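You operate a simulated robot arm through the tools that you are given. There is no shell and no other tool. Be economical: measure what you need, move in short steps, check, and stop when the job is done.

You are at the controls of a simulated two-armed robot. One attempt, no reset.

TASK
Pick up the tee with the yellow cap with one hand, pass it to the other hand and put it on the top of the grey bench. Put the 4 mm feeler from the long trestle on the third shelf from the bottom of the store rack and the 3 mm feeler on the front of the wiring table. Take the plug that says "2" from the third shelf from the bottom of the store rack and leave it on the top of the steel-topped bench. Take the bearing marked "C2" from the top of the steel-topped bench and put it on the second shelf from the bottom of the store rack. Turn the spare blue difference knob to 2 bar. Any order will do. Set down upright: tee with the yellow cap, plug.

It is judged by the outcome, as a careful person would: the job done as asked, and still so three seconds after it is handed in. It fails if anything else is knocked over, pushed out of place, dropped, spilled or broken. A push-on lid holds only when it is set on centred and level and pressed home; a screw cap is set on level and turned clockwise until tight.

THE ROBOT
Two 7-joint arms with two-finger parallel grippers on one trunk, on a base that drives. Base frame: it is fixed to the floor where the robot stands at the start and does not move with it; the origin is under the middle of the robot, x ahead of it, y to its left, z up; the surface under the hand at the start is at about z = 800. Units: mm, rad, N and s.
The left shoulder is at the start at [60, 144, 926], the right one opposite. With the tool pointing down near the work surface each hand reaches from about 320 to 740 mm from the robot's upright axis, wherever it stands, measured 20 degrees to its own side. Places, roughly: bearing [3250, 3250, 750]; feeler [750, 250, 750]; front of the wiring table (17x27 cm) [-2740, 3000, 800]; plug [1000, 4500, 1250]; second shelf of the store rack [1000, 4800, 700]; spare blue difference knob [-1500, -1200, 900]; tee with the yellow cap (7x5x10 cm) [500, 200, 800]; third shelf of the store rack [1000, 4800, 1200]; top of the grey bench [3300, -900, 900]; top of the steel-topped bench [3300, 4000, 800]. Payload 1.57 kg a hand.
The TCP of each hand is the grasp point between the finger pads, 30 mm short of the fingertips. In the tool frame z runs along the fingers and y along their closing line. Largest opening 110 mm; finger width 24, thickness 12; the body of the gripper, 48 by 112 mm, starts 78 mm behind the TCP.
Orientation is told as [roll, pitch, yaw] about the base's x, y, z axes, in that order, counted from this pose: with the fingers straight down and closing along the base's y, the tool's x points along the base's -x, its y along +y and its z along -z.

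THE INTERFACE
- The arms move only by the tool play_rows. It takes "left_moves", "right_moves" or both (then of equal length, played together; a hand with none holds still); each is a list of rows, each a list of 7 numbers: the turn, a rotation vector about the tool's x, y, z in rad, then the shift along the tool's x, y, z in mm, then the gripper command, from -1 (fully open) to 1 (shut), values between in proportion. In form: [[ax, ay, az, dx, dy, dz, fingers], ...]. A call has 1 to 10 rows; each row is the pose to reach, as a shift and turn from the pose commanded when the call began, along the tool's axes at that moment. Rows are played at 5 a second. More than 50 mm and 0.15 rad between two rows, or a gripper value outside its range, and nothing of the call is played. A pose out of reach is approached as far as the arm can. The call stops where the force on the tool passes 40 N (or 10 N more than at its start, if that is more) or the arm is blocked; 0.2 s more then pass. The fingers move at their own pace (about 45 mm/s each) and stop on an object; they squeeze with about 28 N. The grip force told is the motor's: it shows also when the fingers shut on nothing. Time passes only in rows, and 0.2 s behind the last, so rows that repeat a pose let the fingers close. It gives the time, the measured TCP pose, the force on the tool (base axes), the opening and the grip force at its end, in the units of the frame above (readings bear some noise), with the torque about the TCP (base axes, N m) and any sound that the robot's microphone picked up.
- Cameras (640 x 400 px; columns grow to the right, rows downward): "scene" is now at [42.4, 34.1, 1537.5]; the picture's right is [0.43, -0.90, 0.00], its down [-0.66, -0.32, -0.68] and it looks along [0.61, 0.29, -0.73] (base axes); focal length 265 px, centre (320, 200). "left" rides on the left gripper at [70, -16, -141] in its tool frame; the picture's right is [0.23, 0.97, 0.00], its down [-0.86, 0.20, -0.48] and it looks along [-0.47, 0.11, 0.88] (tool axes); focal length 222 px, centre (320, 200). "right" rides on the right gripper at [70, 16, -141] in its tool frame; the picture's right is [-0.23, 0.97, 0.00], its down [-0.85, -0.20, -0.48] and it looks along [-0.47, -0.11, 0.88] (tool axes); focal length 222 px, centre (320, 200). There is no depth. A picture from a camera that has moved, and an enlarged one, comes with that camera's place and axes in the base frame and with its lens.
- capture(camera): a new picture of that camera. No time passes.
- raise_lower(by): slides the trunk up (or, below 0, down) by that many mm; the arms and the scene camera ride with it, the base frame stays. It gives what a move gives, with no picture.
- steer(legs): drives the robot by 1 to 6 legs, each [ahead, left, turn to the left] in mm, mm and rad, along the robot's own axes; the way and the turn of a leg run together, so that a leg with both is an arc; at most 1500 mm and 3.142 rad a leg. The arms and the cameras ride along, it lands a little off, and it stops where it bumps. It gives what a move gives.
- head_to(pan, tilt): turns the head with the scene camera to pan (to the left, within 1.501 rad either way) and tilt (down, from -0.506 to 1.204), counted from straight ahead of the robot. It gives what a move gives.
- zoom(camera, box): a new picture of the part [left, top, right, bottom] of that camera's present view, enlarged. No time passes.
- sign_off(): hands the job in; it is judged then, once.

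Go step by step. Nothing tells you exact positions but the pictures and the camera data: compare them with the known pose of the tool, close in by small moves and look again before you grip or let go. The budget is 186 turns and 154 pictures, counting those below and the enlarged ones. Unless the task says otherwise, let go and move clear before handing in.

The tools are called as a command line: name --argument value ..., lists and objects as JSON in quotes. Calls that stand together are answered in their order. play_rows: Moves the arms, as the interface text tells. Its arguments: {"type":"object","properties":{"left_moves":{"type":"array"},"right_moves":{"type":"array"}},"required":[]} The other tools are called the same way: raise_lower (by) slides the trunk up or down; steer (legs) drives the base; head_to (pan, tilt) turns the head that bears the scene camera; capture (camera) takes a picture; zoom (camera, box) takes an enlarged picture of a part of a camera's view; sign_off () hands the job in.

At the start:

```text
time_s: 0.0
left_eef_pos: [315.9, 335.7, 1092.8]
left_ee_rot: [0.0, 0.001, 0.0]
left_ft_force: [-0.2, 0.6, -1.0]
left_ft_torque: [0.01, -0.02, 0.02]
left_grip_width: 110.0
left_grasp_force: 0.0
right_eef_pos: [388.7, 36.1, 1079.4]
right_ee_rot: [0.002, -0.002, 0.001]
right_ft_force: [-0.7, 0.0, 0.0]
right_ft_torque: [-0.01, 0.0, 0.03]
right_grip_width: 109.9
right_grasp_force: 0.0
trunk travel left (down, up): [-525.0, 65.0]
robot x, y, heading: [-0.2, 1.3, 0.001]
head pan, tilt: [0.449, 0.826]
```

scene: 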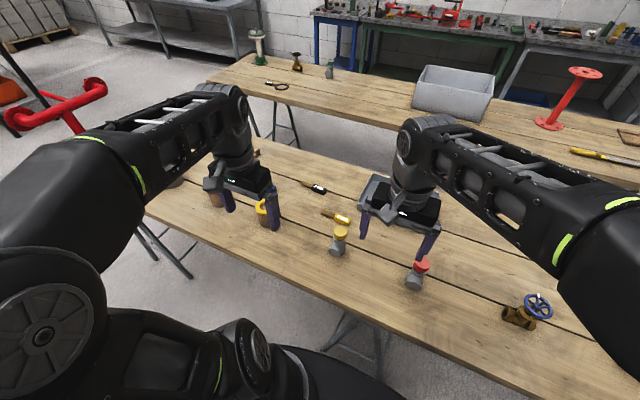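
right: 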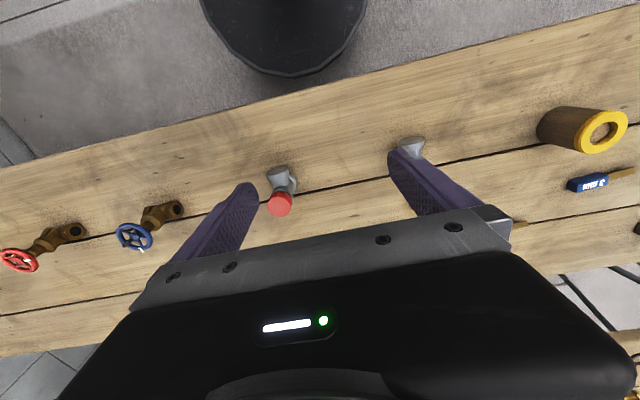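
left: 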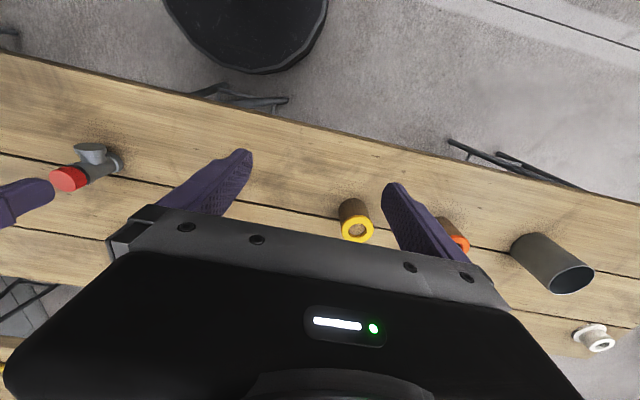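

I see the long trestle with a yellow-capped tee near the middle, a red-capped tee, valves and some feelers lying about. I look closer first.

zoom --camera "scene" --box '[280, 160, 460, 290]'

zoom --camera "scene" --box '[140, 130, 360, 270]'

```text
3.08 times, centred on (370, 225) of scene
camera zoom: at [42.4, 34.1, 1537.5], right [0.43, -0.9, 0.0], down [-0.66, -0.32, -0.68], along [0.61, 0.29, -0.73], focal length 816 px, centre (166, 123)
```

zoom: 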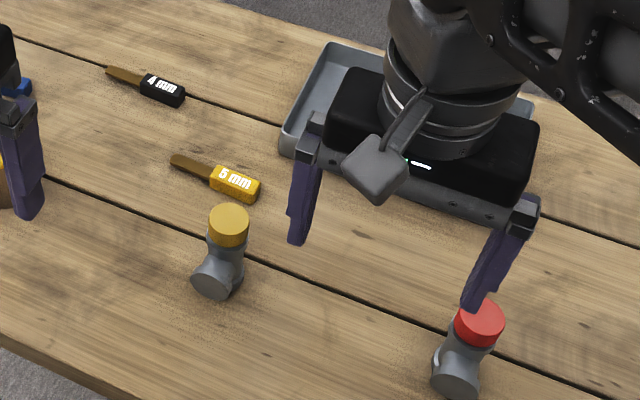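

```text
2.86 times, centred on (250, 200) of scene
camera zoom: at [42.4, 34.1, 1537.5], right [0.43, -0.9, 0.0], down [-0.66, -0.32, -0.68], along [0.61, 0.29, -0.73], focal length 757 px, centre (520, 200)
```

zoom: 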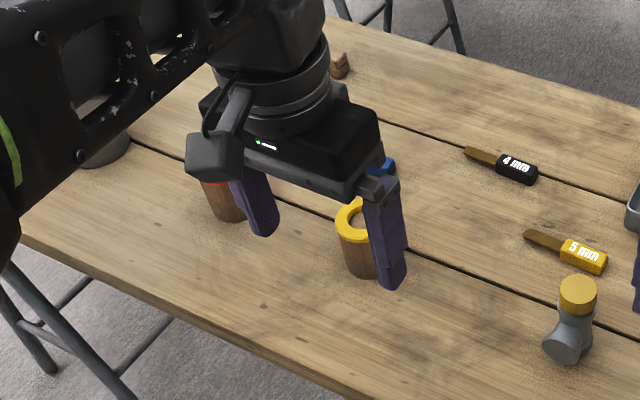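

The caps give a table height near 790; the yellow tee is near (492,184), the black 4 mm feeler near (705,359). I look for the 3 mm feeler.

zoom --camera "right" --box '[480, 80, 640, 260]'

head_to --pan -0.5 --tilt 0.5

```text
2.22 times, centred on (560, 170) of right
camera zoom: at [316.9, 50.5, 1220.9], right [0.23, 0.97, 0.0], down [0.85, -0.2, 0.48], along [0.47, -0.11, -0.88], focal length 494 px, centre (-213, 267)
```

zoom: 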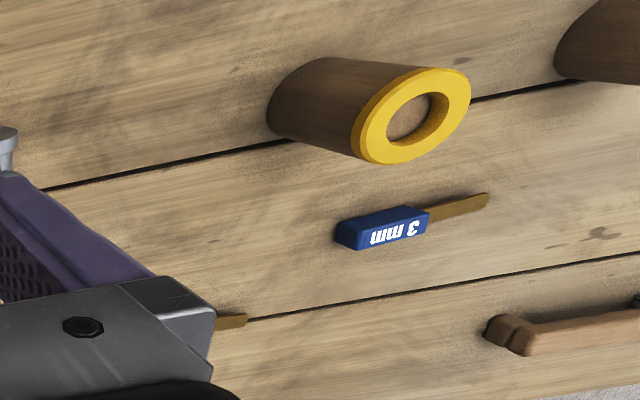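

```text
time_s: 1.2
left_eef_pos: [317.3, 335.7, 1092.5]
left_ee_rot: [0.0, 0.0, 0.001]
left_ft_force: [-0.1, 0.2, -0.9]
left_ft_torque: [0.03, -0.02, 0.03]
left_grip_width: 110.1
left_grasp_force: 0.2
right_eef_pos: [388.0, 34.8, 1080.1]
right_ee_rot: [0.001, -0.001, 0.0]
right_ft_force: [1.0, -0.3, -0.2]
right_ft_torque: [0.02, 0.0, -0.01]
right_grip_width: 109.9
right_grasp_force: 0.0
trunk travel left (down, up): [-525.0, 65.0]
robot x, y, heading: [-1.0, 0.2, -0.001]
head pan, tilt: [-0.499, 0.499]
```

The blue 3 mm feeler is near (630,548), lying along y. Now I look around for the driving paths.

capture --camera "scene"

head_to --pan 0.9 --tilt 0.35

capture --camera "scene"

```text
147 pictures are left
camera scene: at [50.7, -43.8, 1565.5], right [-0.48, -0.88, 0.0], down [-0.42, 0.23, -0.88], along [0.77, -0.42, -0.48], focal length 265 px, centre (320, 200)
```

scene: 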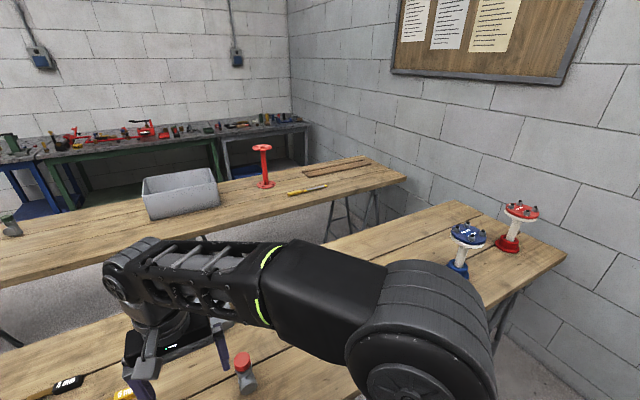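

```text
time_s: 2.8
left_eef_pos: [316.7, 336.5, 1093.8]
left_ee_rot: [0.002, 0.0, 0.0]
left_ft_force: [-0.6, -0.3, -0.3]
left_ft_torque: [-0.04, -0.02, 0.0]
left_grip_width: 110.3
left_grasp_force: 0.0
right_eef_pos: [388.5, 34.4, 1078.5]
right_ee_rot: [0.001, 0.001, 0.0]
right_ft_force: [0.1, -0.1, 0.0]
right_ft_torque: [0.0, 0.0, -0.02]
right_grip_width: 110.0
right_grasp_force: 0.1
trunk travel left (down, up): [-525.0, 65.0]
robot x, y, heading: [1.3, -0.9, -0.007]
head pan, tilt: [0.901, 0.351]
```

```text
146 pictures are left
camera scene: at [28.7, 72.6, 1579.1], right [0.78, -0.62, 0.0], down [-0.21, -0.27, -0.94], along [0.58, 0.74, -0.34], focal length 265 px, centre (320, 200)
```

scene: 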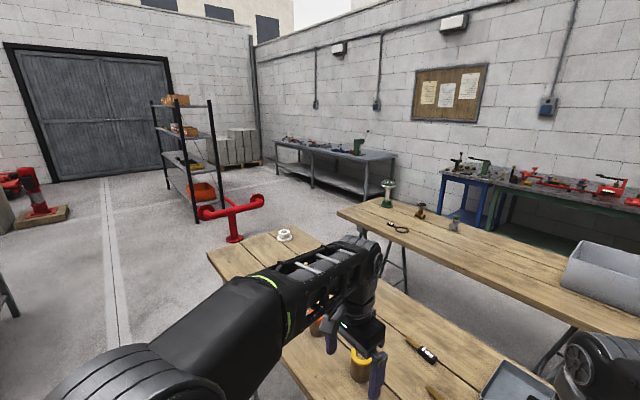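

The way along the front of the trestle is clear. I drive left 360 mm so the left hand can take the 3 mm feeler.

steer --legs '[[0, 360, 0]]'

head_to --pan 0.3 --tilt 0.85

capture --camera "left"

capture --camera "scene"

```text
time_s: 5.1
left_eef_pos: [315.7, 705.0, 1093.5]
left_ee_rot: [0.001, 0.001, 0.002]
left_ft_force: [0.8, 0.6, -0.2]
left_ft_torque: [-0.04, 0.01, 0.01]
left_grip_width: 110.0
left_grasp_force: 0.2
right_eef_pos: [387.3, 404.7, 1078.6]
right_ee_rot: [-0.001, 0.001, 0.002]
right_ft_force: [-0.4, 0.1, -0.5]
right_ft_torque: [0.01, -0.01, 0.0]
right_grip_width: 109.9
right_grasp_force: 0.0
trunk travel left (down, up): [-525.0, 65.0]
robot x, y, heading: [-2.7, 367.3, 0.001]
head pan, tilt: [0.901, 0.351]
```

```text
time_s: 6.1
left_eef_pos: [315.0, 705.3, 1093.8]
left_ee_rot: [0.0, 0.001, 0.003]
left_ft_force: [-0.3, -0.7, 0.3]
left_ft_torque: [-0.02, -0.02, 0.02]
left_grip_width: 110.1
left_grasp_force: 0.1
right_eef_pos: [388.3, 403.3, 1080.4]
right_ee_rot: [0.003, 0.0, 0.002]
right_ft_force: [-0.5, -0.1, -0.7]
right_ft_torque: [0.01, -0.01, 0.01]
right_grip_width: 110.0
right_grasp_force: 0.1
trunk travel left (down, up): [-525.0, 65.0]
robot x, y, heading: [-4.6, 365.2, -0.0]
head pan, tilt: [0.3, 0.85]
```

```text
145 pictures are left
camera left: at [246.1, 690.1, 1234.5], right [-0.23, 0.97, 0.0], down [0.85, 0.2, 0.48], along [0.47, 0.11, -0.88], focal length 222 px, centre (320, 200)
```

left: 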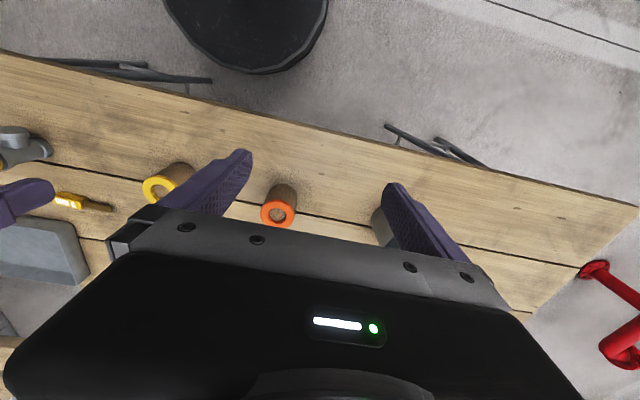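

```text
144 pictures are left
camera scene: at [45.1, 391.5, 1535.6], right [0.3, -0.95, 0.0], down [-0.72, -0.22, -0.66], along [0.63, 0.2, -0.75], focal length 265 px, centre (320, 200)
```

scene: 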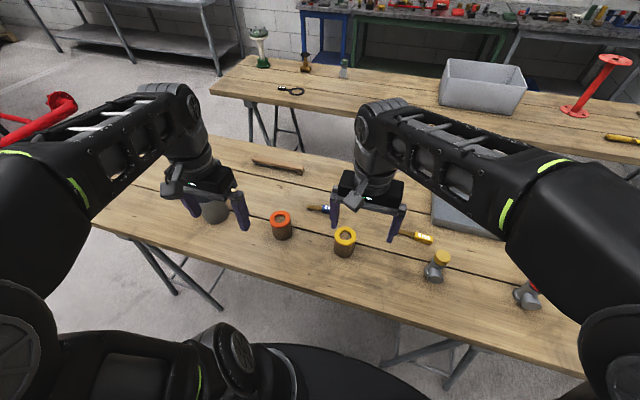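

The 3 mm feeler's blade shows past the right hand. I bring the left hand above it with a quarter turn.

play_rows --left_moves '[[0, 0, -0.15, -30, -15, 0, -1], [0, 0, -0.3, -60, -30, 0, -1], [0, 0, -0.45, -90, -45, 0, -1], [0, 0, -0.6, -120, -60, 0, -1], [0, 0, -0.75, -150, -75, 0, -1], [0, 0, -0.9, -180, -90, 15, -1], [0, 0, -1.05, -210, -105, 30, -1], [0, 0, -1.2, -240, -120, 45, -1], [0, 0, -1.35, -275, -135, 60, -1], [0, 0, -1.5, -312, -150, 80, -1]]'

capture --camera "left"

```text
time_s: 8.3
left_eef_pos: [631.7, 555.4, 1011.6]
left_ee_rot: [0.0, -0.002, 1.504]
left_ft_force: [0.4, -0.1, -0.1]
left_ft_torque: [0.04, 0.0, -0.03]
left_grip_width: 109.9
left_grasp_force: 0.1
right_eef_pos: [388.6, 403.9, 1079.6]
right_ee_rot: [0.001, 0.002, 0.002]
right_ft_force: [-0.2, 0.0, 0.6]
right_ft_torque: [0.01, 0.01, -0.02]
right_grip_width: 110.0
right_grasp_force: 0.1
trunk travel left (down, up): [-525.0, 65.0]
robot x, y, heading: [0.6, 372.5, 0.002]
head pan, tilt: [0.3, 0.85]
```

```text
143 pictures are left
camera left: at [643.0, 486.0, 1152.7], right [-0.99, -0.16, 0.0], down [-0.14, 0.87, 0.48], along [-0.08, 0.47, -0.88], focal length 222 px, centre (320, 200)
```

left: 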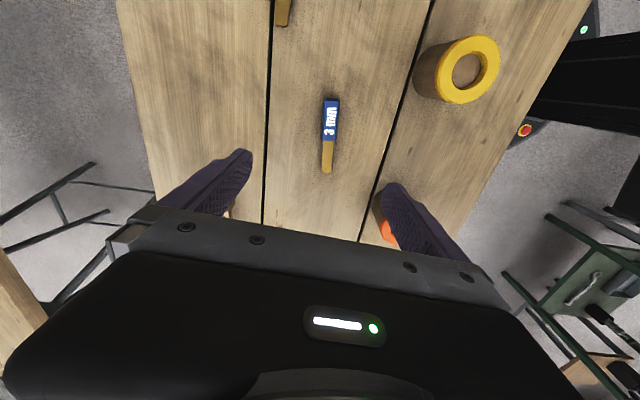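

The blue handle is centred near (618,538) running at about 95°. I align and come down above it.

play_rows --left_moves '[[0, 0, -0.08, 10, 7, 40, -0.1], [0, 0, -0.155, 18, 12.5, 80, -0.1], [0, 0, -0.155, 18, 12.5, 125, -0.1], [0, 0, -0.155, 18, 12.5, 160, -0.1], [0, 0, -0.155, 18, 12.5, 160, -0.1]]'

capture --camera "left"

```text
time_s: 9.5
left_eef_pos: [615.5, 536.3, 851.6]
left_ee_rot: [0.0, 0.0, 1.658]
left_ft_force: [-1.1, -0.7, 0.2]
left_ft_torque: [-0.01, 0.0, -0.02]
left_grip_width: 60.4
left_grasp_force: 0.1
right_eef_pos: [387.3, 403.6, 1079.7]
right_ee_rot: [0.002, 0.001, 0.002]
right_ft_force: [-0.3, -0.2, -1.0]
right_ft_torque: [0.03, 0.01, 0.02]
right_grip_width: 109.9
right_grasp_force: 0.1
trunk travel left (down, up): [-525.0, 65.0]
robot x, y, heading: [-2.6, 366.4, 0.002]
head pan, tilt: [0.3, 0.85]
```

```text
142 pictures are left
camera left: at [638.3, 470.6, 992.5], right [-0.95, -0.31, 0.0], down [-0.27, 0.83, 0.48], along [-0.15, 0.46, -0.88], focal length 222 px, centre (320, 200)
```

left: 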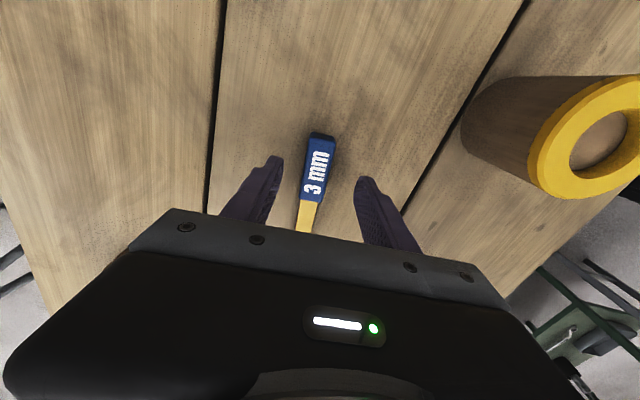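

Aligned. I descend further in small steps.

play_rows --left_moves '[[0, 0, -0.03, -5, 0, 10, -0.1], [0, 0, -0.03, -5, 0, 18, -0.1], [0, 0, -0.03, -5, 0, 22, -0.1], [0, 0, -0.03, -5, 0, 26, -0.1], [0, 0, -0.03, -5, 0, 30, -0.1], [0, 0, -0.03, -5, 0, 30, -0.1]]'

capture --camera "left"

```text
time_s: 10.8
left_eef_pos: [616.3, 544.0, 830.5]
left_ee_rot: [-0.011, 0.003, 1.686]
left_ft_force: [-7.3, 1.9, 20.9]
left_ft_torque: [0.0, 1.07, -0.1]
left_grip_width: 66.3
left_grasp_force: 3.0
right_eef_pos: [387.4, 403.7, 1079.0]
right_ee_rot: [0.002, -0.001, 0.002]
right_ft_force: [0.8, 0.7, 0.2]
right_ft_torque: [-0.02, -0.01, 0.02]
right_grip_width: 110.0
right_grasp_force: 0.0
trunk travel left (down, up): [-525.0, 65.0]
robot x, y, heading: [-1.6, 365.0, 0.003]
head pan, tilt: [0.3, 0.85]
stopped in row 6 (left hand): the force on the tool passed its limit at 42 N (the readings are from after the stop); the commanded pose is now the measured one
```

```text
141 pictures are left
camera left: at [639.6, 478.0, 971.8], right [-0.94, -0.34, -0.01], down [-0.3, 0.83, 0.48], along [-0.15, 0.45, -0.88], focal length 222 px, centre (320, 200)
```

left: 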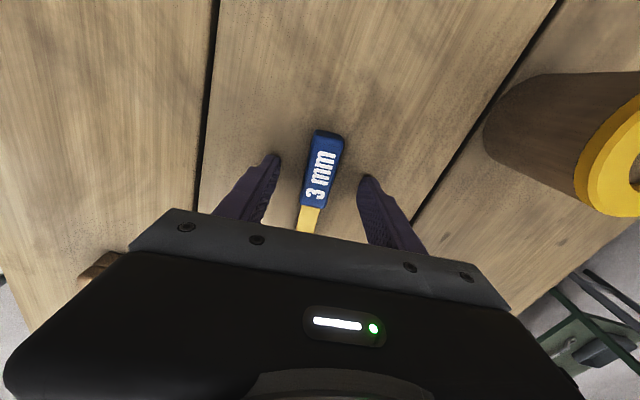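

The fingertips touched the table: its top is at z = 800. I ease up 3 mm and close.

play_rows --left_moves '[[0, 0, 0, 0, 0, -3, -0.1], [0, 0, 0, 0, 0, -3, 0.5], [0, 0, 0, 0, 0, -3, 1], [0, 0, 0, 0, 0, -3, 1], [0, 0, 0, 0, 0, -3, 1], [0, 0, 0, 0, 0, -3, 1]]'

play_rows --left_moves '[[0, 0, 0, 0, 0, -30, 1], [0, 0, 0, 0, 0, -70, 1], [0, 0, 0, 0, 0, -110, 1], [0, 0, 0, 0, 0, -150, 1]]'

capture --camera "left"

```text
time_s: 12.2
left_eef_pos: [617.6, 543.8, 830.4]
left_ee_rot: [-0.007, -0.001, 1.686]
left_ft_force: [-0.4, 0.1, -0.9]
left_ft_torque: [0.0, -0.01, 0.0]
left_grip_width: 21.1
left_grasp_force: 27.6
right_eef_pos: [388.8, 403.7, 1080.3]
right_ee_rot: [0.0, 0.002, 0.002]
right_ft_force: [0.0, -0.2, 0.0]
right_ft_torque: [-0.01, 0.02, -0.01]
right_grip_width: 110.1
right_grasp_force: 0.1
trunk travel left (down, up): [-525.0, 65.0]
robot x, y, heading: [-2.6, 368.4, 0.001]
head pan, tilt: [0.3, 0.85]
```

```text
time_s: 13.2
left_eef_pos: [617.3, 542.7, 978.9]
left_ee_rot: [-0.008, -0.002, 1.687]
left_ft_force: [0.1, 0.0, 0.4]
left_ft_torque: [0.03, -0.02, -0.01]
left_grip_width: 0.0
left_grasp_force: 21.2
right_eef_pos: [387.0, 404.4, 1078.0]
right_ee_rot: [0.001, 0.001, 0.002]
right_ft_force: [-0.6, -0.4, 0.1]
right_ft_torque: [0.01, 0.02, -0.03]
right_grip_width: 110.0
right_grasp_force: 0.0
trunk travel left (down, up): [-525.0, 65.0]
robot x, y, heading: [1.5, 370.7, 0.004]
head pan, tilt: [0.3, 0.85]
```

```text
140 pictures are left
camera left: at [639.9, 478.1, 1121.3], right [-0.94, -0.34, -0.01], down [-0.3, 0.83, 0.48], along [-0.16, 0.45, -0.88], focal length 222 px, centre (320, 200)
```

left: 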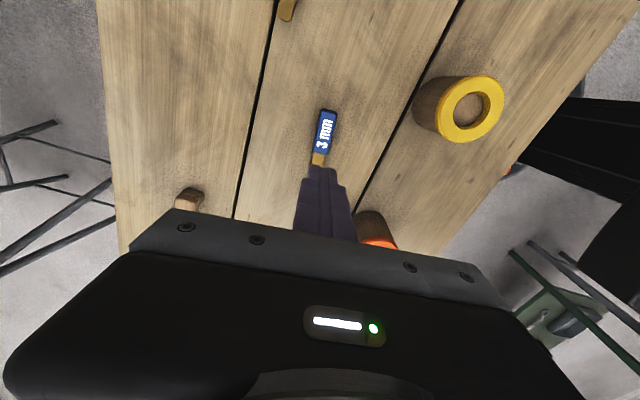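

The feeler slipped out, still lying where it was. I go down again, well onto the handle, grip with longer hold and lift slowly.

play_rows --left_moves '[[0, 0, 0, 7, 4, 40, 0.2], [0, 0, 0, 7, 4, 85, 0.2], [0, 0, 0, 7, 4, 130, 0.2], [0, 0, 0, 7, 4, 142, 0.2], [0, 0, 0, 7, 4, 145, 0.2]]'

capture --camera "left"

zoom --camera "left" --box '[240, 100, 400, 240]'

```text
time_s: 14.4
left_eef_pos: [614.3, 536.2, 836.9]
left_ee_rot: [-0.007, 0.001, 1.686]
left_ft_force: [0.3, 0.2, -0.1]
left_ft_torque: [0.01, -0.01, -0.04]
left_grip_width: 43.8
left_grasp_force: 0.0
right_eef_pos: [387.4, 404.6, 1079.1]
right_ee_rot: [0.002, 0.001, 0.004]
right_ft_force: [0.4, 0.3, -0.8]
right_ft_torque: [-0.02, -0.01, -0.01]
right_grip_width: 110.1
right_grasp_force: 0.1
trunk travel left (down, up): [-525.0, 65.0]
robot x, y, heading: [-3.1, 369.7, -0.002]
head pan, tilt: [0.3, 0.85]
```

```text
139 pictures are left
camera left: at [637.3, 470.8, 977.6], right [-0.94, -0.34, -0.01], down [-0.3, 0.83, 0.48], along [-0.16, 0.45, -0.88], focal length 222 px, centre (320, 200)
```

left: 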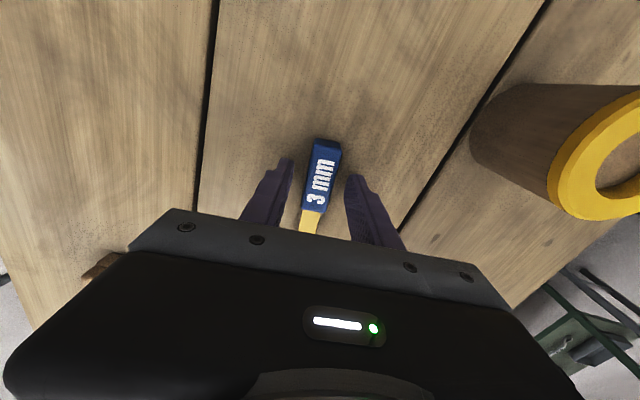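

```text
2.86 times, centred on (320, 170) of left
camera zoom: at [637.3, 470.8, 977.6], right [-0.94, -0.34, -0.01], down [-0.3, 0.83, 0.48], along [-0.16, 0.45, -0.88], focal length 635 px, centre (320, 286)
```

zoom: 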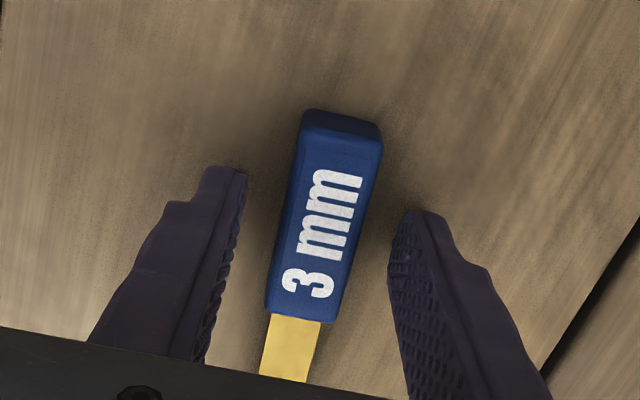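

Fingers straddle the handle at its middle. I go down to touch and close, then lift slowly.

play_rows --left_moves '[[0, 0, 0, 2, 1, 4, 0.2], [0, 0, 0, 4, 1, 7.5, 0.2], [0, 0, 0, 4, 1, 7.5, 0.6], [0, 0, 0, 4, 1, 7.5, 1], [0, 0, 0, 4, 1, 7.5, 1], [0, 0, 0, 4, 1, 7.5, 1], [0, 0, 0, 4, 1, 7.5, 1]]'

play_rows --left_moves '[[0, 0, 0, 0, 0, -2, 1], [0, 0, 0, 0, 0, -5, 1], [0, 0, 0, 0, 0, -10, 1], [0, 0, 0, 0, 0, -15, 1], [0, 0, 0, 0, 0, -20, 1]]'

capture --camera "left"

```text
time_s: 16.0
left_eef_pos: [610.4, 531.1, 829.8]
left_ee_rot: [-0.007, 0.0, 1.686]
left_ft_force: [-16.4, -1.2, 21.2]
left_ft_torque: [0.04, 0.9, 0.04]
left_grip_width: 21.1
left_grasp_force: 27.8
right_eef_pos: [387.1, 403.6, 1079.5]
right_ee_rot: [0.002, -0.003, 0.003]
right_ft_force: [-0.6, 0.1, 0.4]
right_ft_torque: [0.0, 0.01, -0.02]
right_grip_width: 110.2
right_grasp_force: 0.1
trunk travel left (down, up): [-525.0, 65.0]
robot x, y, heading: [-1.4, 370.2, 0.005]
head pan, tilt: [0.3, 0.85]
```

```text
time_s: 17.2
left_eef_pos: [614.7, 533.5, 847.7]
left_ee_rot: [-0.005, 0.001, 1.687]
left_ft_force: [0.3, -0.3, -1.1]
left_ft_torque: [0.01, 0.02, 0.02]
left_grip_width: 21.1
left_grasp_force: 27.6
right_eef_pos: [387.9, 403.9, 1079.1]
right_ee_rot: [0.001, 0.0, 0.004]
right_ft_force: [-0.4, -0.4, 0.6]
right_ft_torque: [0.02, 0.01, 0.03]
right_grip_width: 110.3
right_grasp_force: 0.0
trunk travel left (down, up): [-525.0, 65.0]
robot x, y, heading: [3.5, 369.1, 0.002]
head pan, tilt: [0.3, 0.85]
```

```text
137 pictures are left
camera left: at [637.2, 467.4, 989.4], right [-0.94, -0.34, -0.01], down [-0.3, 0.83, 0.48], along [-0.16, 0.45, -0.88], focal length 222 px, centre (320, 200)
```

left: 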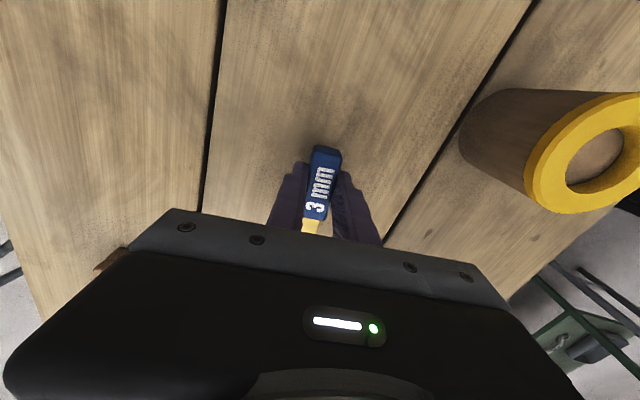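

The feeler is held (21 mm). I lift gently and draw the hand back.

play_rows --left_moves '[[0, 0, 0, 0, 0, -20, 1], [0, 0, 0, 0, 0, -45, 1], [0, 0, 0, 0, 0, -75, 1], [0, 0, 0, 0, 0, -105, 1], [0, 0, 0, -20, 30, -135, 1], [0, 0, 0, -40, 65, -165, 1], [0, 0, 0, -60, 100, -190, 1], [0, 0, 0, -80, 135, -210, 1], [0, 0, 0, -100, 170, -220, 1], [0, 0, 0, -120, 200, -230, 1]]'

head_to --pan -1.5 --tilt 0.4

capture --camera "scene"

head_to --pan 1.5 --tilt 0.4

capture --camera "scene"

```text
refused: row 6 steps farther than a row can; nothing moved
```

```text
time_s: 19.0
left_eef_pos: [614.6, 533.4, 846.8]
left_ee_rot: [-0.007, -0.001, 1.688]
left_ft_force: [0.0, -0.1, -1.0]
left_ft_torque: [0.0, 0.0, -0.02]
left_grip_width: 21.0
left_grasp_force: 27.6
right_eef_pos: [388.1, 403.8, 1079.7]
right_ee_rot: [0.001, -0.001, 0.005]
right_ft_force: [-0.4, 0.4, 0.4]
right_ft_torque: [0.02, 0.01, 0.02]
right_grip_width: 109.8
right_grasp_force: 0.0
trunk travel left (down, up): [-525.0, 65.0]
robot x, y, heading: [5.2, 370.2, -0.0]
head pan, tilt: [-1.499, 0.4]
```

```text
136 pictures are left
camera scene: at [-22.5, 275.8, 1574.6], right [-1.0, -0.07, 0.0], down [-0.03, 0.39, -0.92], along [0.07, -0.92, -0.39], focal length 265 px, centre (320, 200)
```

scene: 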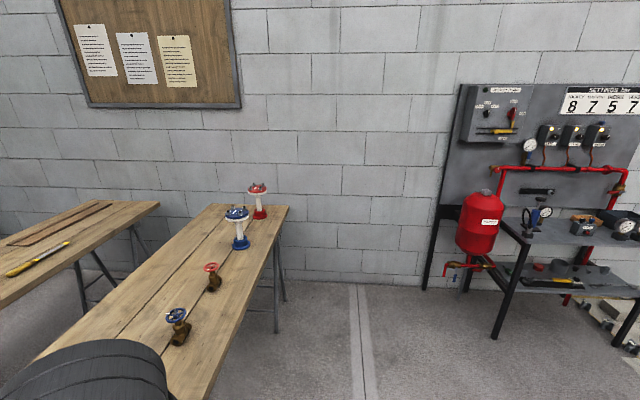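

```text
time_s: 21.6
left_eef_pos: [612.9, 532.7, 848.1]
left_ee_rot: [-0.007, 0.0, 1.687]
left_ft_force: [-0.2, 0.2, -1.3]
left_ft_torque: [0.0, -0.01, 0.02]
left_grip_width: 21.3
left_grasp_force: 28.4
right_eef_pos: [388.1, 404.6, 1078.7]
right_ee_rot: [0.001, 0.001, 0.003]
right_ft_force: [-1.0, -0.2, -0.8]
right_ft_torque: [0.0, 0.01, -0.02]
right_grip_width: 110.1
right_grasp_force: 0.0
trunk travel left (down, up): [-525.0, 65.0]
robot x, y, heading: [0.5, 365.3, 0.002]
head pan, tilt: [1.499, 0.4]
```

```text
135 pictures are left
camera scene: at [-23.0, 460.6, 1574.6], right [1.0, -0.07, 0.0], down [-0.03, -0.39, -0.92], along [0.06, 0.92, -0.39], focal length 265 px, centre (320, 200)
```

scene: 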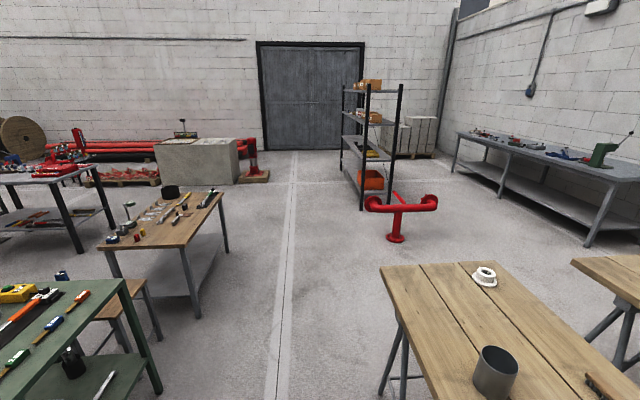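

The control panel with gauges stands on the right wall around x −1500; shelf rack and tables are on the left. I redo the lift with smaller steps.

play_rows --left_moves '[[0, 0, 0, 0, 0, -20, 1], [0, 0, 0, 0, 0, -45, 1], [0, 0, 0, 0, 0, -75, 1], [0, 0, 0, 0, 0, -105, 1], [0, 0, 0, -15, 25, -130, 1], [0, 0, 0, -30, 55, -155, 1], [0, 0, 0, -45, 90, -175, 1], [0, 0, 0, -60, 125, -195, 1], [0, 0, 0, -75, 160, -210, 1], [0, 0, 0, -90, 195, -220, 1]]'

steer --legs '[[-450, 0, 0], [0, 0, -1.5708]]'

head_to --pan -0.7 --tilt 0.4

capture --camera "scene"

```text
time_s: 23.8
left_eef_pos: [403.9, 600.1, 1065.5]
left_ee_rot: [-0.007, 0.001, 1.686]
left_ft_force: [-0.8, -0.5, 0.1]
left_ft_torque: [-0.02, -0.02, 0.04]
left_grip_width: 21.2
left_grasp_force: 28.1
right_eef_pos: [387.2, 404.5, 1080.1]
right_ee_rot: [-0.001, -0.001, 0.004]
right_ft_force: [-0.5, -1.0, 0.0]
right_ft_torque: [0.0, -0.06, 0.0]
right_grip_width: 110.0
right_grasp_force: 0.0
trunk travel left (down, up): [-525.0, 65.0]
robot x, y, heading: [-4.0, 370.8, 0.005]
head pan, tilt: [1.499, 0.4]
```

```text
time_s: 30.4
left_eef_pos: [-230.1, -39.6, 1064.5]
left_ee_rot: [-0.009, 0.0, 0.096]
left_ft_force: [0.5, 0.3, -0.4]
left_ft_torque: [0.01, -0.01, 0.0]
left_grip_width: 21.1
left_grasp_force: 28.5
right_eef_pos: [-426.4, -19.4, 1079.6]
right_ee_rot: [0.001, -0.002, -1.588]
right_ft_force: [0.7, -0.3, -0.7]
right_ft_torque: [0.01, 0.0, -0.02]
right_grip_width: 110.1
right_grasp_force: 0.0
trunk travel left (down, up): [-525.0, 65.0]
robot x, y, heading: [-452.6, 370.9, -1.594]
head pan, tilt: [1.499, 0.4]
```

```text
time_s: 32.4
left_eef_pos: [-232.0, -39.6, 1064.1]
left_ee_rot: [-0.008, -0.001, 0.094]
left_ft_force: [0.2, -0.8, -1.2]
left_ft_torque: [0.02, -0.02, -0.02]
left_grip_width: 21.2
left_grasp_force: 27.6
right_eef_pos: [-427.5, -18.6, 1079.5]
right_ee_rot: [0.002, 0.0, -1.59]
right_ft_force: [-0.3, 0.5, 0.3]
right_ft_torque: [0.03, 0.01, 0.0]
right_grip_width: 110.4
right_grasp_force: 0.1
trunk travel left (down, up): [-525.0, 65.0]
robot x, y, heading: [-452.2, 364.3, -1.588]
head pan, tilt: [-0.7, 0.4]
```

```text
134 pictures are left
camera scene: at [-513.9, 330.3, 1574.6], right [-0.75, 0.66, 0.0], down [0.26, 0.29, -0.92], along [-0.61, -0.69, -0.39], focal length 265 px, centre (320, 200)
```

scene: 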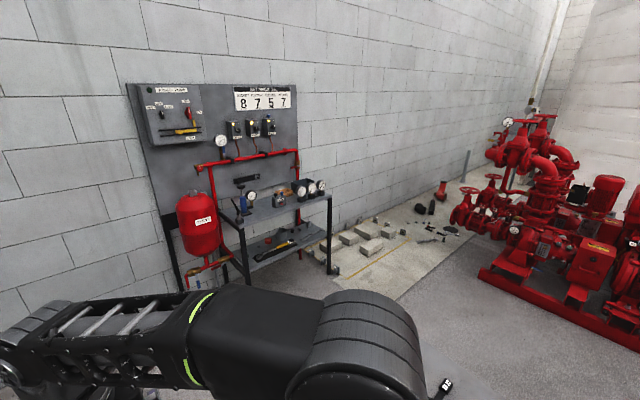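

zoom --camera "scene" --box '[120, 70, 340, 290]'

zoom --camera "scene" --box '[220, 160, 340, 240]'

```text
1.82 times, centred on (230, 180) of scene
camera zoom: at [-513.9, 330.3, 1574.6], right [-0.75, 0.66, 0.0], down [0.26, 0.29, -0.92], along [-0.61, -0.69, -0.39], focal length 482 px, centre (484, 236)
```

zoom: 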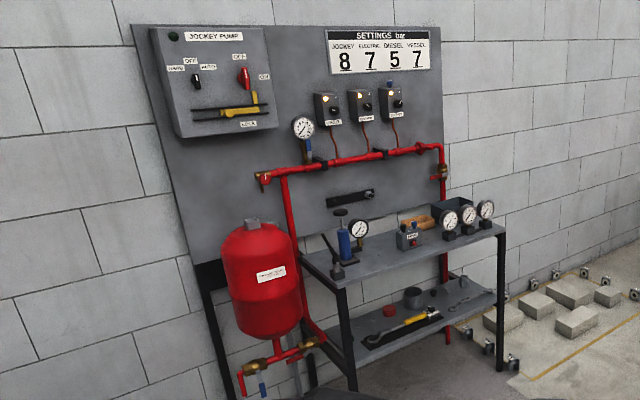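

```text
5.00 times, centred on (280, 200) of scene
camera zoom: at [-513.9, 330.3, 1574.6], right [-0.75, 0.66, 0.0], down [0.26, 0.29, -0.92], along [-0.61, -0.69, -0.39], focal length 1325 px, centre (520, 200)
```

zoom: 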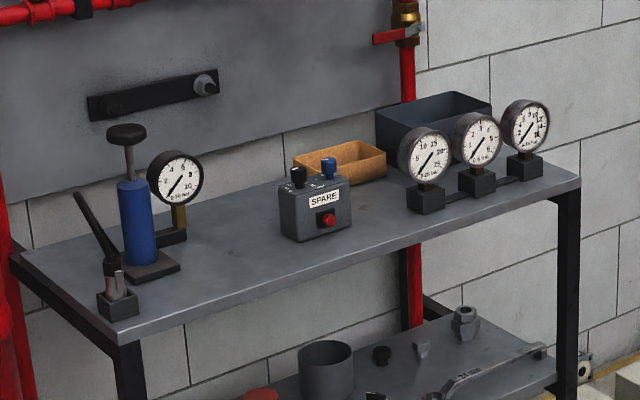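

The SPARE box stands on the rig's shelf with a black and a blue knob on top, near (-1450,-1130). I drive up in front of it.

steer --legs '[[850, -830, 0.017]]'

head_to --pan -0.3 --tilt 0.75

capture --camera "scene"

capture --camera "right"

```text
time_s: 34.8
left_eef_pos: [-400.1, -229.7, 1064.7]
left_ee_rot: [-0.01, 0.002, 0.032]
left_ft_force: [0.6, 1.6, -0.7]
left_ft_torque: [-0.06, 0.07, 0.03]
left_grip_width: 21.0
left_grasp_force: 28.2
right_eef_pos: [-593.5, -196.8, 1080.7]
right_ee_rot: [0.0, -0.004, -1.657]
right_ft_force: [1.5, 0.3, -0.2]
right_ft_torque: [-0.02, 0.04, -0.01]
right_grip_width: 109.9
right_grasp_force: 0.0
trunk travel left (down, up): [-525.0, 65.0]
robot x, y, heading: [-598.6, 194.0, -1.653]
head pan, tilt: [-0.7, 0.4]
stopped in leg 1: the robot was blocked; the commanded pose is now the measured one
```

```text
time_s: 35.6
left_eef_pos: [-401.1, -232.2, 1064.4]
left_ee_rot: [-0.006, 0.001, 0.032]
left_ft_force: [-0.1, 0.7, -1.3]
left_ft_torque: [0.02, 0.02, 0.01]
left_grip_width: 21.0
left_grasp_force: 28.4
right_eef_pos: [-595.0, -198.5, 1079.4]
right_ee_rot: [0.001, -0.002, -1.656]
right_ft_force: [-0.9, 1.5, -0.2]
right_ft_torque: [-0.01, 0.03, 0.0]
right_grip_width: 110.1
right_grasp_force: 0.0
trunk travel left (down, up): [-525.0, 65.0]
robot x, y, heading: [-594.3, 192.5, -1.655]
head pan, tilt: [-0.3, 0.75]
```

```text
131 pictures are left
camera scene: at [-623.9, 145.3, 1543.6], right [-0.93, 0.37, 0.0], down [0.25, 0.63, -0.73], along [-0.27, -0.68, -0.68], focal length 265 px, centre (320, 200)
```

scene: 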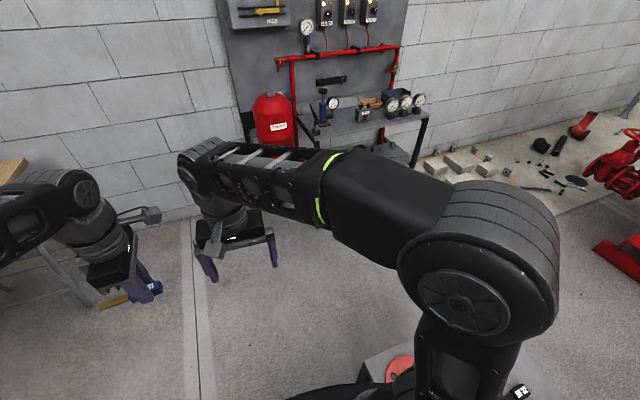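

```text
130 pictures are left
camera right: at [-574.6, -130.7, 1221.0], right [0.95, -0.31, 0.0], down [-0.27, -0.83, 0.48], along [-0.15, -0.46, -0.88], focal length 222 px, centre (320, 200)
```

right: 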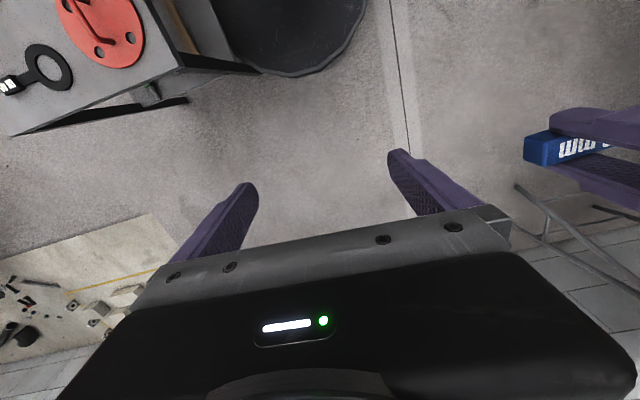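

I bumped against a low stand at my right. I move away from it and look at it.

steer --legs '[[0, 150, 0.06]]'

head_to --pan -1.3 --tilt 0.8

capture --camera "scene"

```text
time_s: 37.0
left_eef_pos: [-219.5, -226.2, 1065.7]
left_ee_rot: [-0.006, 0.001, 0.093]
left_ft_force: [0.4, 0.1, -0.7]
left_ft_torque: [-0.01, 0.04, -0.01]
left_grip_width: 20.9
left_grasp_force: 28.1
right_eef_pos: [-416.6, -204.7, 1079.5]
right_ee_rot: [0.0, -0.003, -1.592]
right_ft_force: [0.1, -0.2, 0.6]
right_ft_torque: [0.02, 0.04, 0.0]
right_grip_width: 110.3
right_grasp_force: 0.1
trunk travel left (down, up): [-525.0, 65.0]
robot x, y, heading: [-447.3, 184.2, -1.592]
head pan, tilt: [-0.3, 0.75]
```

```text
time_s: 38.3
left_eef_pos: [-221.8, -225.5, 1064.9]
left_ee_rot: [-0.008, 0.001, 0.094]
left_ft_force: [0.5, -0.9, -0.3]
left_ft_torque: [0.02, 0.0, 0.02]
left_grip_width: 20.9
left_grasp_force: 28.1
right_eef_pos: [-418.0, -206.5, 1079.4]
right_ee_rot: [0.004, -0.001, -1.594]
right_ft_force: [-0.1, -0.4, -0.2]
right_ft_torque: [-0.01, 0.0, 0.0]
right_grip_width: 109.9
right_grasp_force: 0.0
trunk travel left (down, up): [-525.0, 65.0]
robot x, y, heading: [-443.9, 182.7, -1.586]
head pan, tilt: [-1.3, 0.799]
```

```text
129 pictures are left
camera scene: at [-520.1, 193.9, 1539.5], right [-0.25, 0.97, 0.0], down [0.69, 0.18, -0.7], along [-0.68, -0.17, -0.72], focal length 265 px, centre (320, 200)
```

scene: 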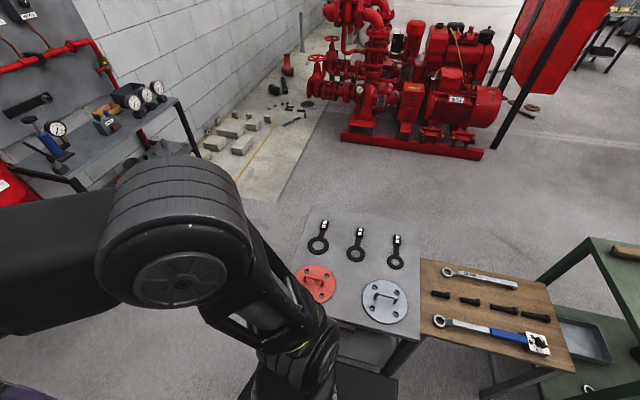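

The bench with flanges spans x −820…−1210, y −30…370, undisturbed. I go round it: ahead first, then right.

steer --legs '[[690, 0, 0.015], [0, -840, 0]]'

head_to --pan -0.3 --tilt 0.85

capture --camera "scene"

capture --camera "right"

```text
time_s: 46.2
left_eef_pos: [-1080.1, -897.8, 1064.1]
left_ee_rot: [-0.006, 0.001, 0.085]
left_ft_force: [-0.1, -0.4, -0.9]
left_ft_torque: [0.03, -0.01, 0.0]
left_grip_width: 21.0
left_grasp_force: 28.2
right_eef_pos: [-1276.8, -876.3, 1079.9]
right_ee_rot: [0.002, -0.001, -1.601]
right_ft_force: [0.2, -0.3, -0.4]
right_ft_torque: [-0.03, -0.03, -0.01]
right_grip_width: 110.2
right_grasp_force: 0.0
trunk travel left (down, up): [-525.0, 65.0]
robot x, y, heading: [-1293.9, -486.9, -1.599]
head pan, tilt: [-1.3, 0.799]
```

```text
time_s: 47.5
left_eef_pos: [-1080.0, -896.8, 1065.1]
left_ee_rot: [-0.007, 0.0, 0.086]
left_ft_force: [0.4, 0.2, -0.7]
left_ft_torque: [0.0, 0.0, 0.01]
left_grip_width: 21.0
left_grasp_force: 28.1
right_eef_pos: [-1276.4, -875.4, 1079.1]
right_ee_rot: [0.003, -0.002, -1.602]
right_ft_force: [0.3, 0.5, -0.9]
right_ft_torque: [-0.01, -0.03, 0.0]
right_grip_width: 110.0
right_grasp_force: 0.0
trunk travel left (down, up): [-525.0, 65.0]
robot x, y, heading: [-1299.1, -481.6, -1.601]
head pan, tilt: [-0.3, 0.85]
```

```text
128 pictures are left
camera scene: at [-1322.4, -529.7, 1535.5], right [-0.95, 0.32, 0.0], down [0.24, 0.71, -0.66], along [-0.21, -0.62, -0.75], focal length 265 px, centre (320, 200)
```

scene: 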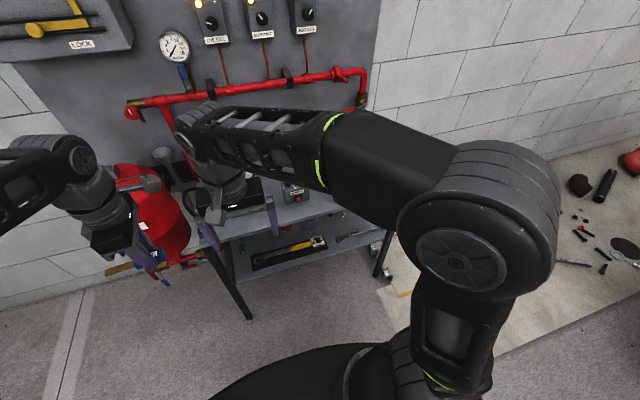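

```text
127 pictures are left
camera right: at [-1259.4, -806.8, 1220.9], right [0.97, -0.26, 0.0], down [-0.23, -0.85, 0.48], along [-0.12, -0.46, -0.88], focal length 222 px, centre (320, 200)
```

right: 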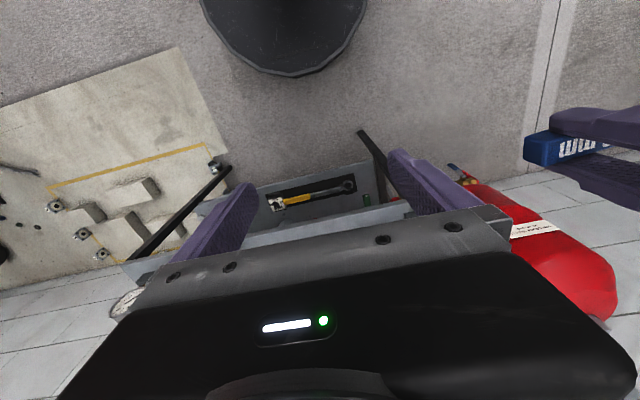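

The right arm hides the box; I swing the right hand outward to see it.

play_rows --right_moves '[[0, 0, 0, 0, -40, 0, -1], [0, 0, 0, 10, -80, 0, -1], [0, 0, 0, 20, -120, 0, -1], [0, 0, 0, 30, -160, 0, -1], [0, 0, 0, 40, -200, 0, -1], [0, 0, 0, 50, -240, 0, -1]]'

head_to --pan -0.2 --tilt 0.75

capture --camera "scene"

capture --camera "right"

```text
time_s: 48.9
left_eef_pos: [-1080.5, -897.8, 1065.8]
left_ee_rot: [-0.005, 0.001, 0.084]
left_ft_force: [0.4, 0.0, 0.1]
left_ft_torque: [-0.01, 0.03, 0.01]
left_grip_width: 20.8
left_grasp_force: 27.9
right_eef_pos: [-1513.7, -822.0, 1081.7]
right_ee_rot: [0.001, -0.001, -1.601]
right_ft_force: [0.3, 0.4, -0.7]
right_ft_torque: [-0.02, -0.03, -0.01]
right_grip_width: 109.9
right_grasp_force: 0.1
trunk travel left (down, up): [-525.0, 65.0]
robot x, y, heading: [-1299.8, -489.9, -1.594]
head pan, tilt: [-0.3, 0.85]
```

```text
time_s: 49.5
left_eef_pos: [-1080.1, -898.2, 1065.8]
left_ee_rot: [-0.007, -0.001, 0.086]
left_ft_force: [-0.2, -0.1, -1.1]
left_ft_torque: [-0.02, 0.0, -0.02]
left_grip_width: 21.0
left_grasp_force: 27.7
right_eef_pos: [-1515.0, -820.3, 1081.4]
right_ee_rot: [0.003, -0.002, -1.601]
right_ft_force: [0.7, 0.6, -0.3]
right_ft_torque: [0.04, -0.02, 0.01]
right_grip_width: 110.0
right_grasp_force: 0.0
trunk travel left (down, up): [-525.0, 65.0]
robot x, y, heading: [-1295.8, -485.2, -1.599]
head pan, tilt: [-0.201, 0.75]
```

```text
126 pictures are left
camera scene: at [-1316.0, -536.4, 1543.5], right [-0.97, 0.23, 0.0], down [0.15, 0.66, -0.73], along [-0.17, -0.71, -0.68], focal length 265 px, centre (320, 200)
```

scene: 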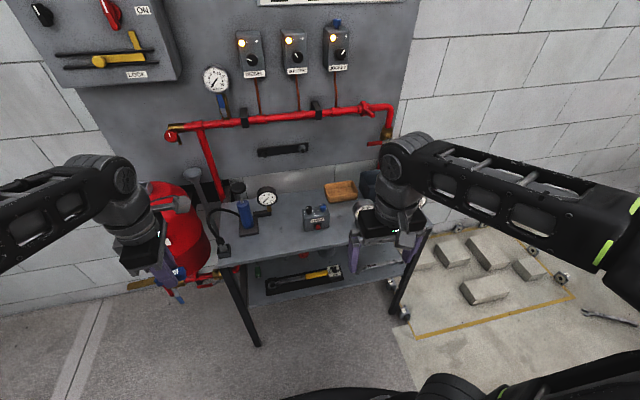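

```text
125 pictures are left
camera right: at [-1497.7, -752.6, 1223.5], right [0.97, -0.26, 0.0], down [-0.23, -0.85, 0.48], along [-0.12, -0.46, -0.88], focal length 222 px, centre (320, 200)
```

right: 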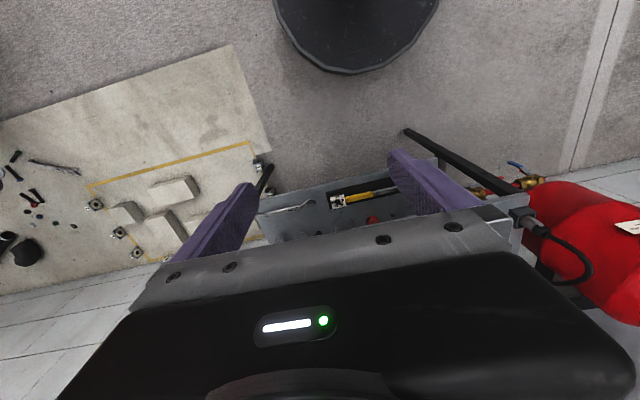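

zoom --camera "scene" --box '[290, 190, 350, 240]'

zoom --camera "scene" --box '[220, 10, 370, 100]'

```text
8.00 times, centred on (320, 215) of scene
camera zoom: at [-1316.0, -536.4, 1543.5], right [-0.97, 0.23, 0.0], down [0.15, 0.66, -0.73], along [-0.17, -0.71, -0.68], focal length 2120 px, centre (320, 80)
```

zoom: 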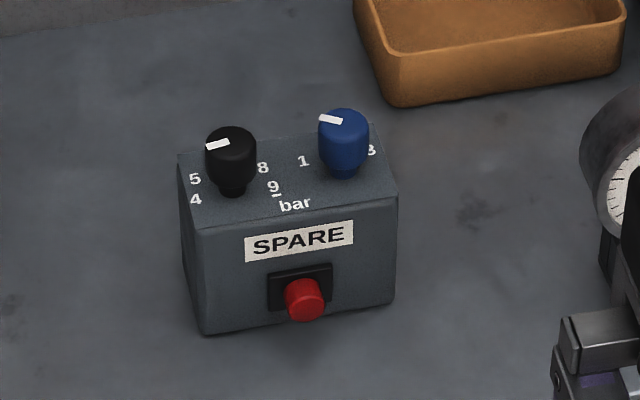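

```text
4.27 times, centred on (295, 55) of scene
camera zoom: at [-1316.0, -536.4, 1543.5], right [-0.97, 0.23, 0.0], down [0.15, 0.66, -0.73], along [-0.17, -0.71, -0.68], focal length 1131 px, centre (427, 819)
```

zoom: 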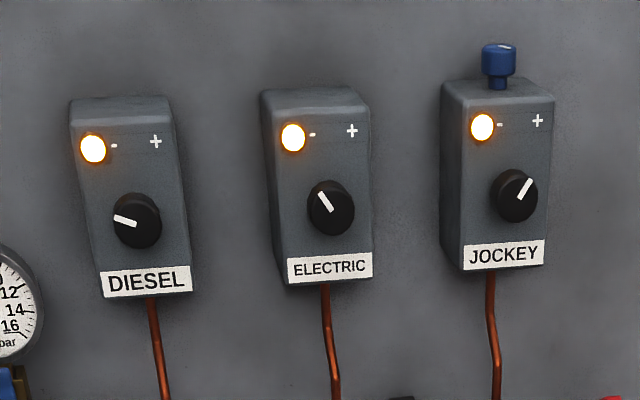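

The SPARE box is clear: blue knob near (-1475,-1170,~893), pointing about at 1, scale 1–?–3. I drive 110 mm closer and bring the right hand above.

steer --legs '[[110, 0, 0.02]]'

play_rows --right_moves '[[0, 0, 0, -40, 5, 0, -1], [0, 0, 0, -80, 10, 0, -1], [0, 0, 0, -120, 20, 0, -1], [0, 0, 0, -160, 30, 0, -1], [0, 0, 0, -200, 40, 20, -1], [0, 0, 0, -220, 40, 40, -1]]'

capture --camera "right"

```text
time_s: 50.7
left_eef_pos: [-1075.1, -1005.9, 1064.3]
left_ee_rot: [-0.007, -0.002, 0.105]
left_ft_force: [0.9, -1.2, -0.5]
left_ft_torque: [0.04, -0.01, 0.02]
left_grip_width: 20.9
left_grasp_force: 27.5
right_eef_pos: [-1509.0, -937.4, 1081.2]
right_ee_rot: [0.002, -0.003, -1.585]
right_ft_force: [-0.2, -1.0, -0.3]
right_ft_torque: [0.04, 0.0, -0.05]
right_grip_width: 110.0
right_grasp_force: 0.1
trunk travel left (down, up): [-525.0, 65.0]
robot x, y, heading: [-1299.4, -598.4, -1.58]
head pan, tilt: [-0.201, 0.75]
```

```text
time_s: 52.1
left_eef_pos: [-1075.6, -1004.1, 1064.3]
left_ee_rot: [-0.007, -0.001, 0.106]
left_ft_force: [-0.2, 0.4, -0.7]
left_ft_torque: [0.0, 0.0, 0.0]
left_grip_width: 21.1
left_grasp_force: 27.7
right_eef_pos: [-1472.2, -1156.1, 1040.2]
right_ee_rot: [0.002, 0.001, -1.581]
right_ft_force: [0.4, -0.1, -0.7]
right_ft_torque: [-0.02, -0.01, -0.01]
right_grip_width: 109.9
right_grasp_force: 0.0
trunk travel left (down, up): [-525.0, 65.0]
robot x, y, heading: [-1306.7, -596.8, -1.578]
head pan, tilt: [-0.201, 0.75]
```

```text
122 pictures are left
camera right: at [-1457.1, -1086.8, 1183.1], right [0.97, -0.24, 0.0], down [-0.21, -0.85, 0.48], along [-0.11, -0.47, -0.88], focal length 222 px, centre (320, 200)
```

right: 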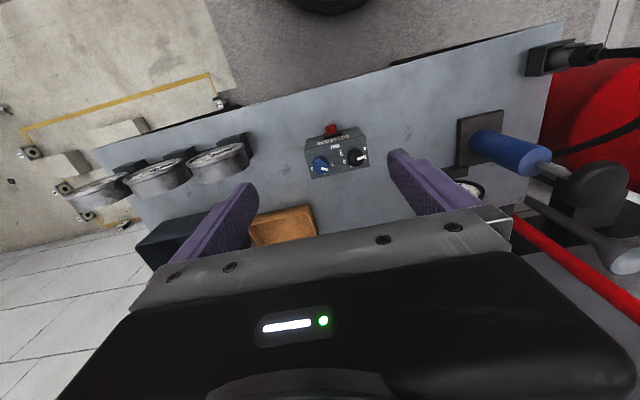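

zoom --camera "right" --box '[295, 115, 375, 185]'

```text
5.71 times, centred on (335, 150) of right
camera zoom: at [-1457.1, -1086.8, 1183.1], right [0.97, -0.24, 0.0], down [-0.21, -0.85, 0.48], along [-0.11, -0.47, -0.88], focal length 1269 px, centre (234, 486)
```

zoom: 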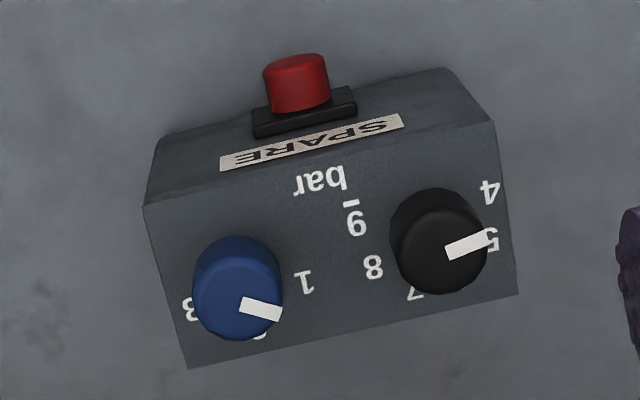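

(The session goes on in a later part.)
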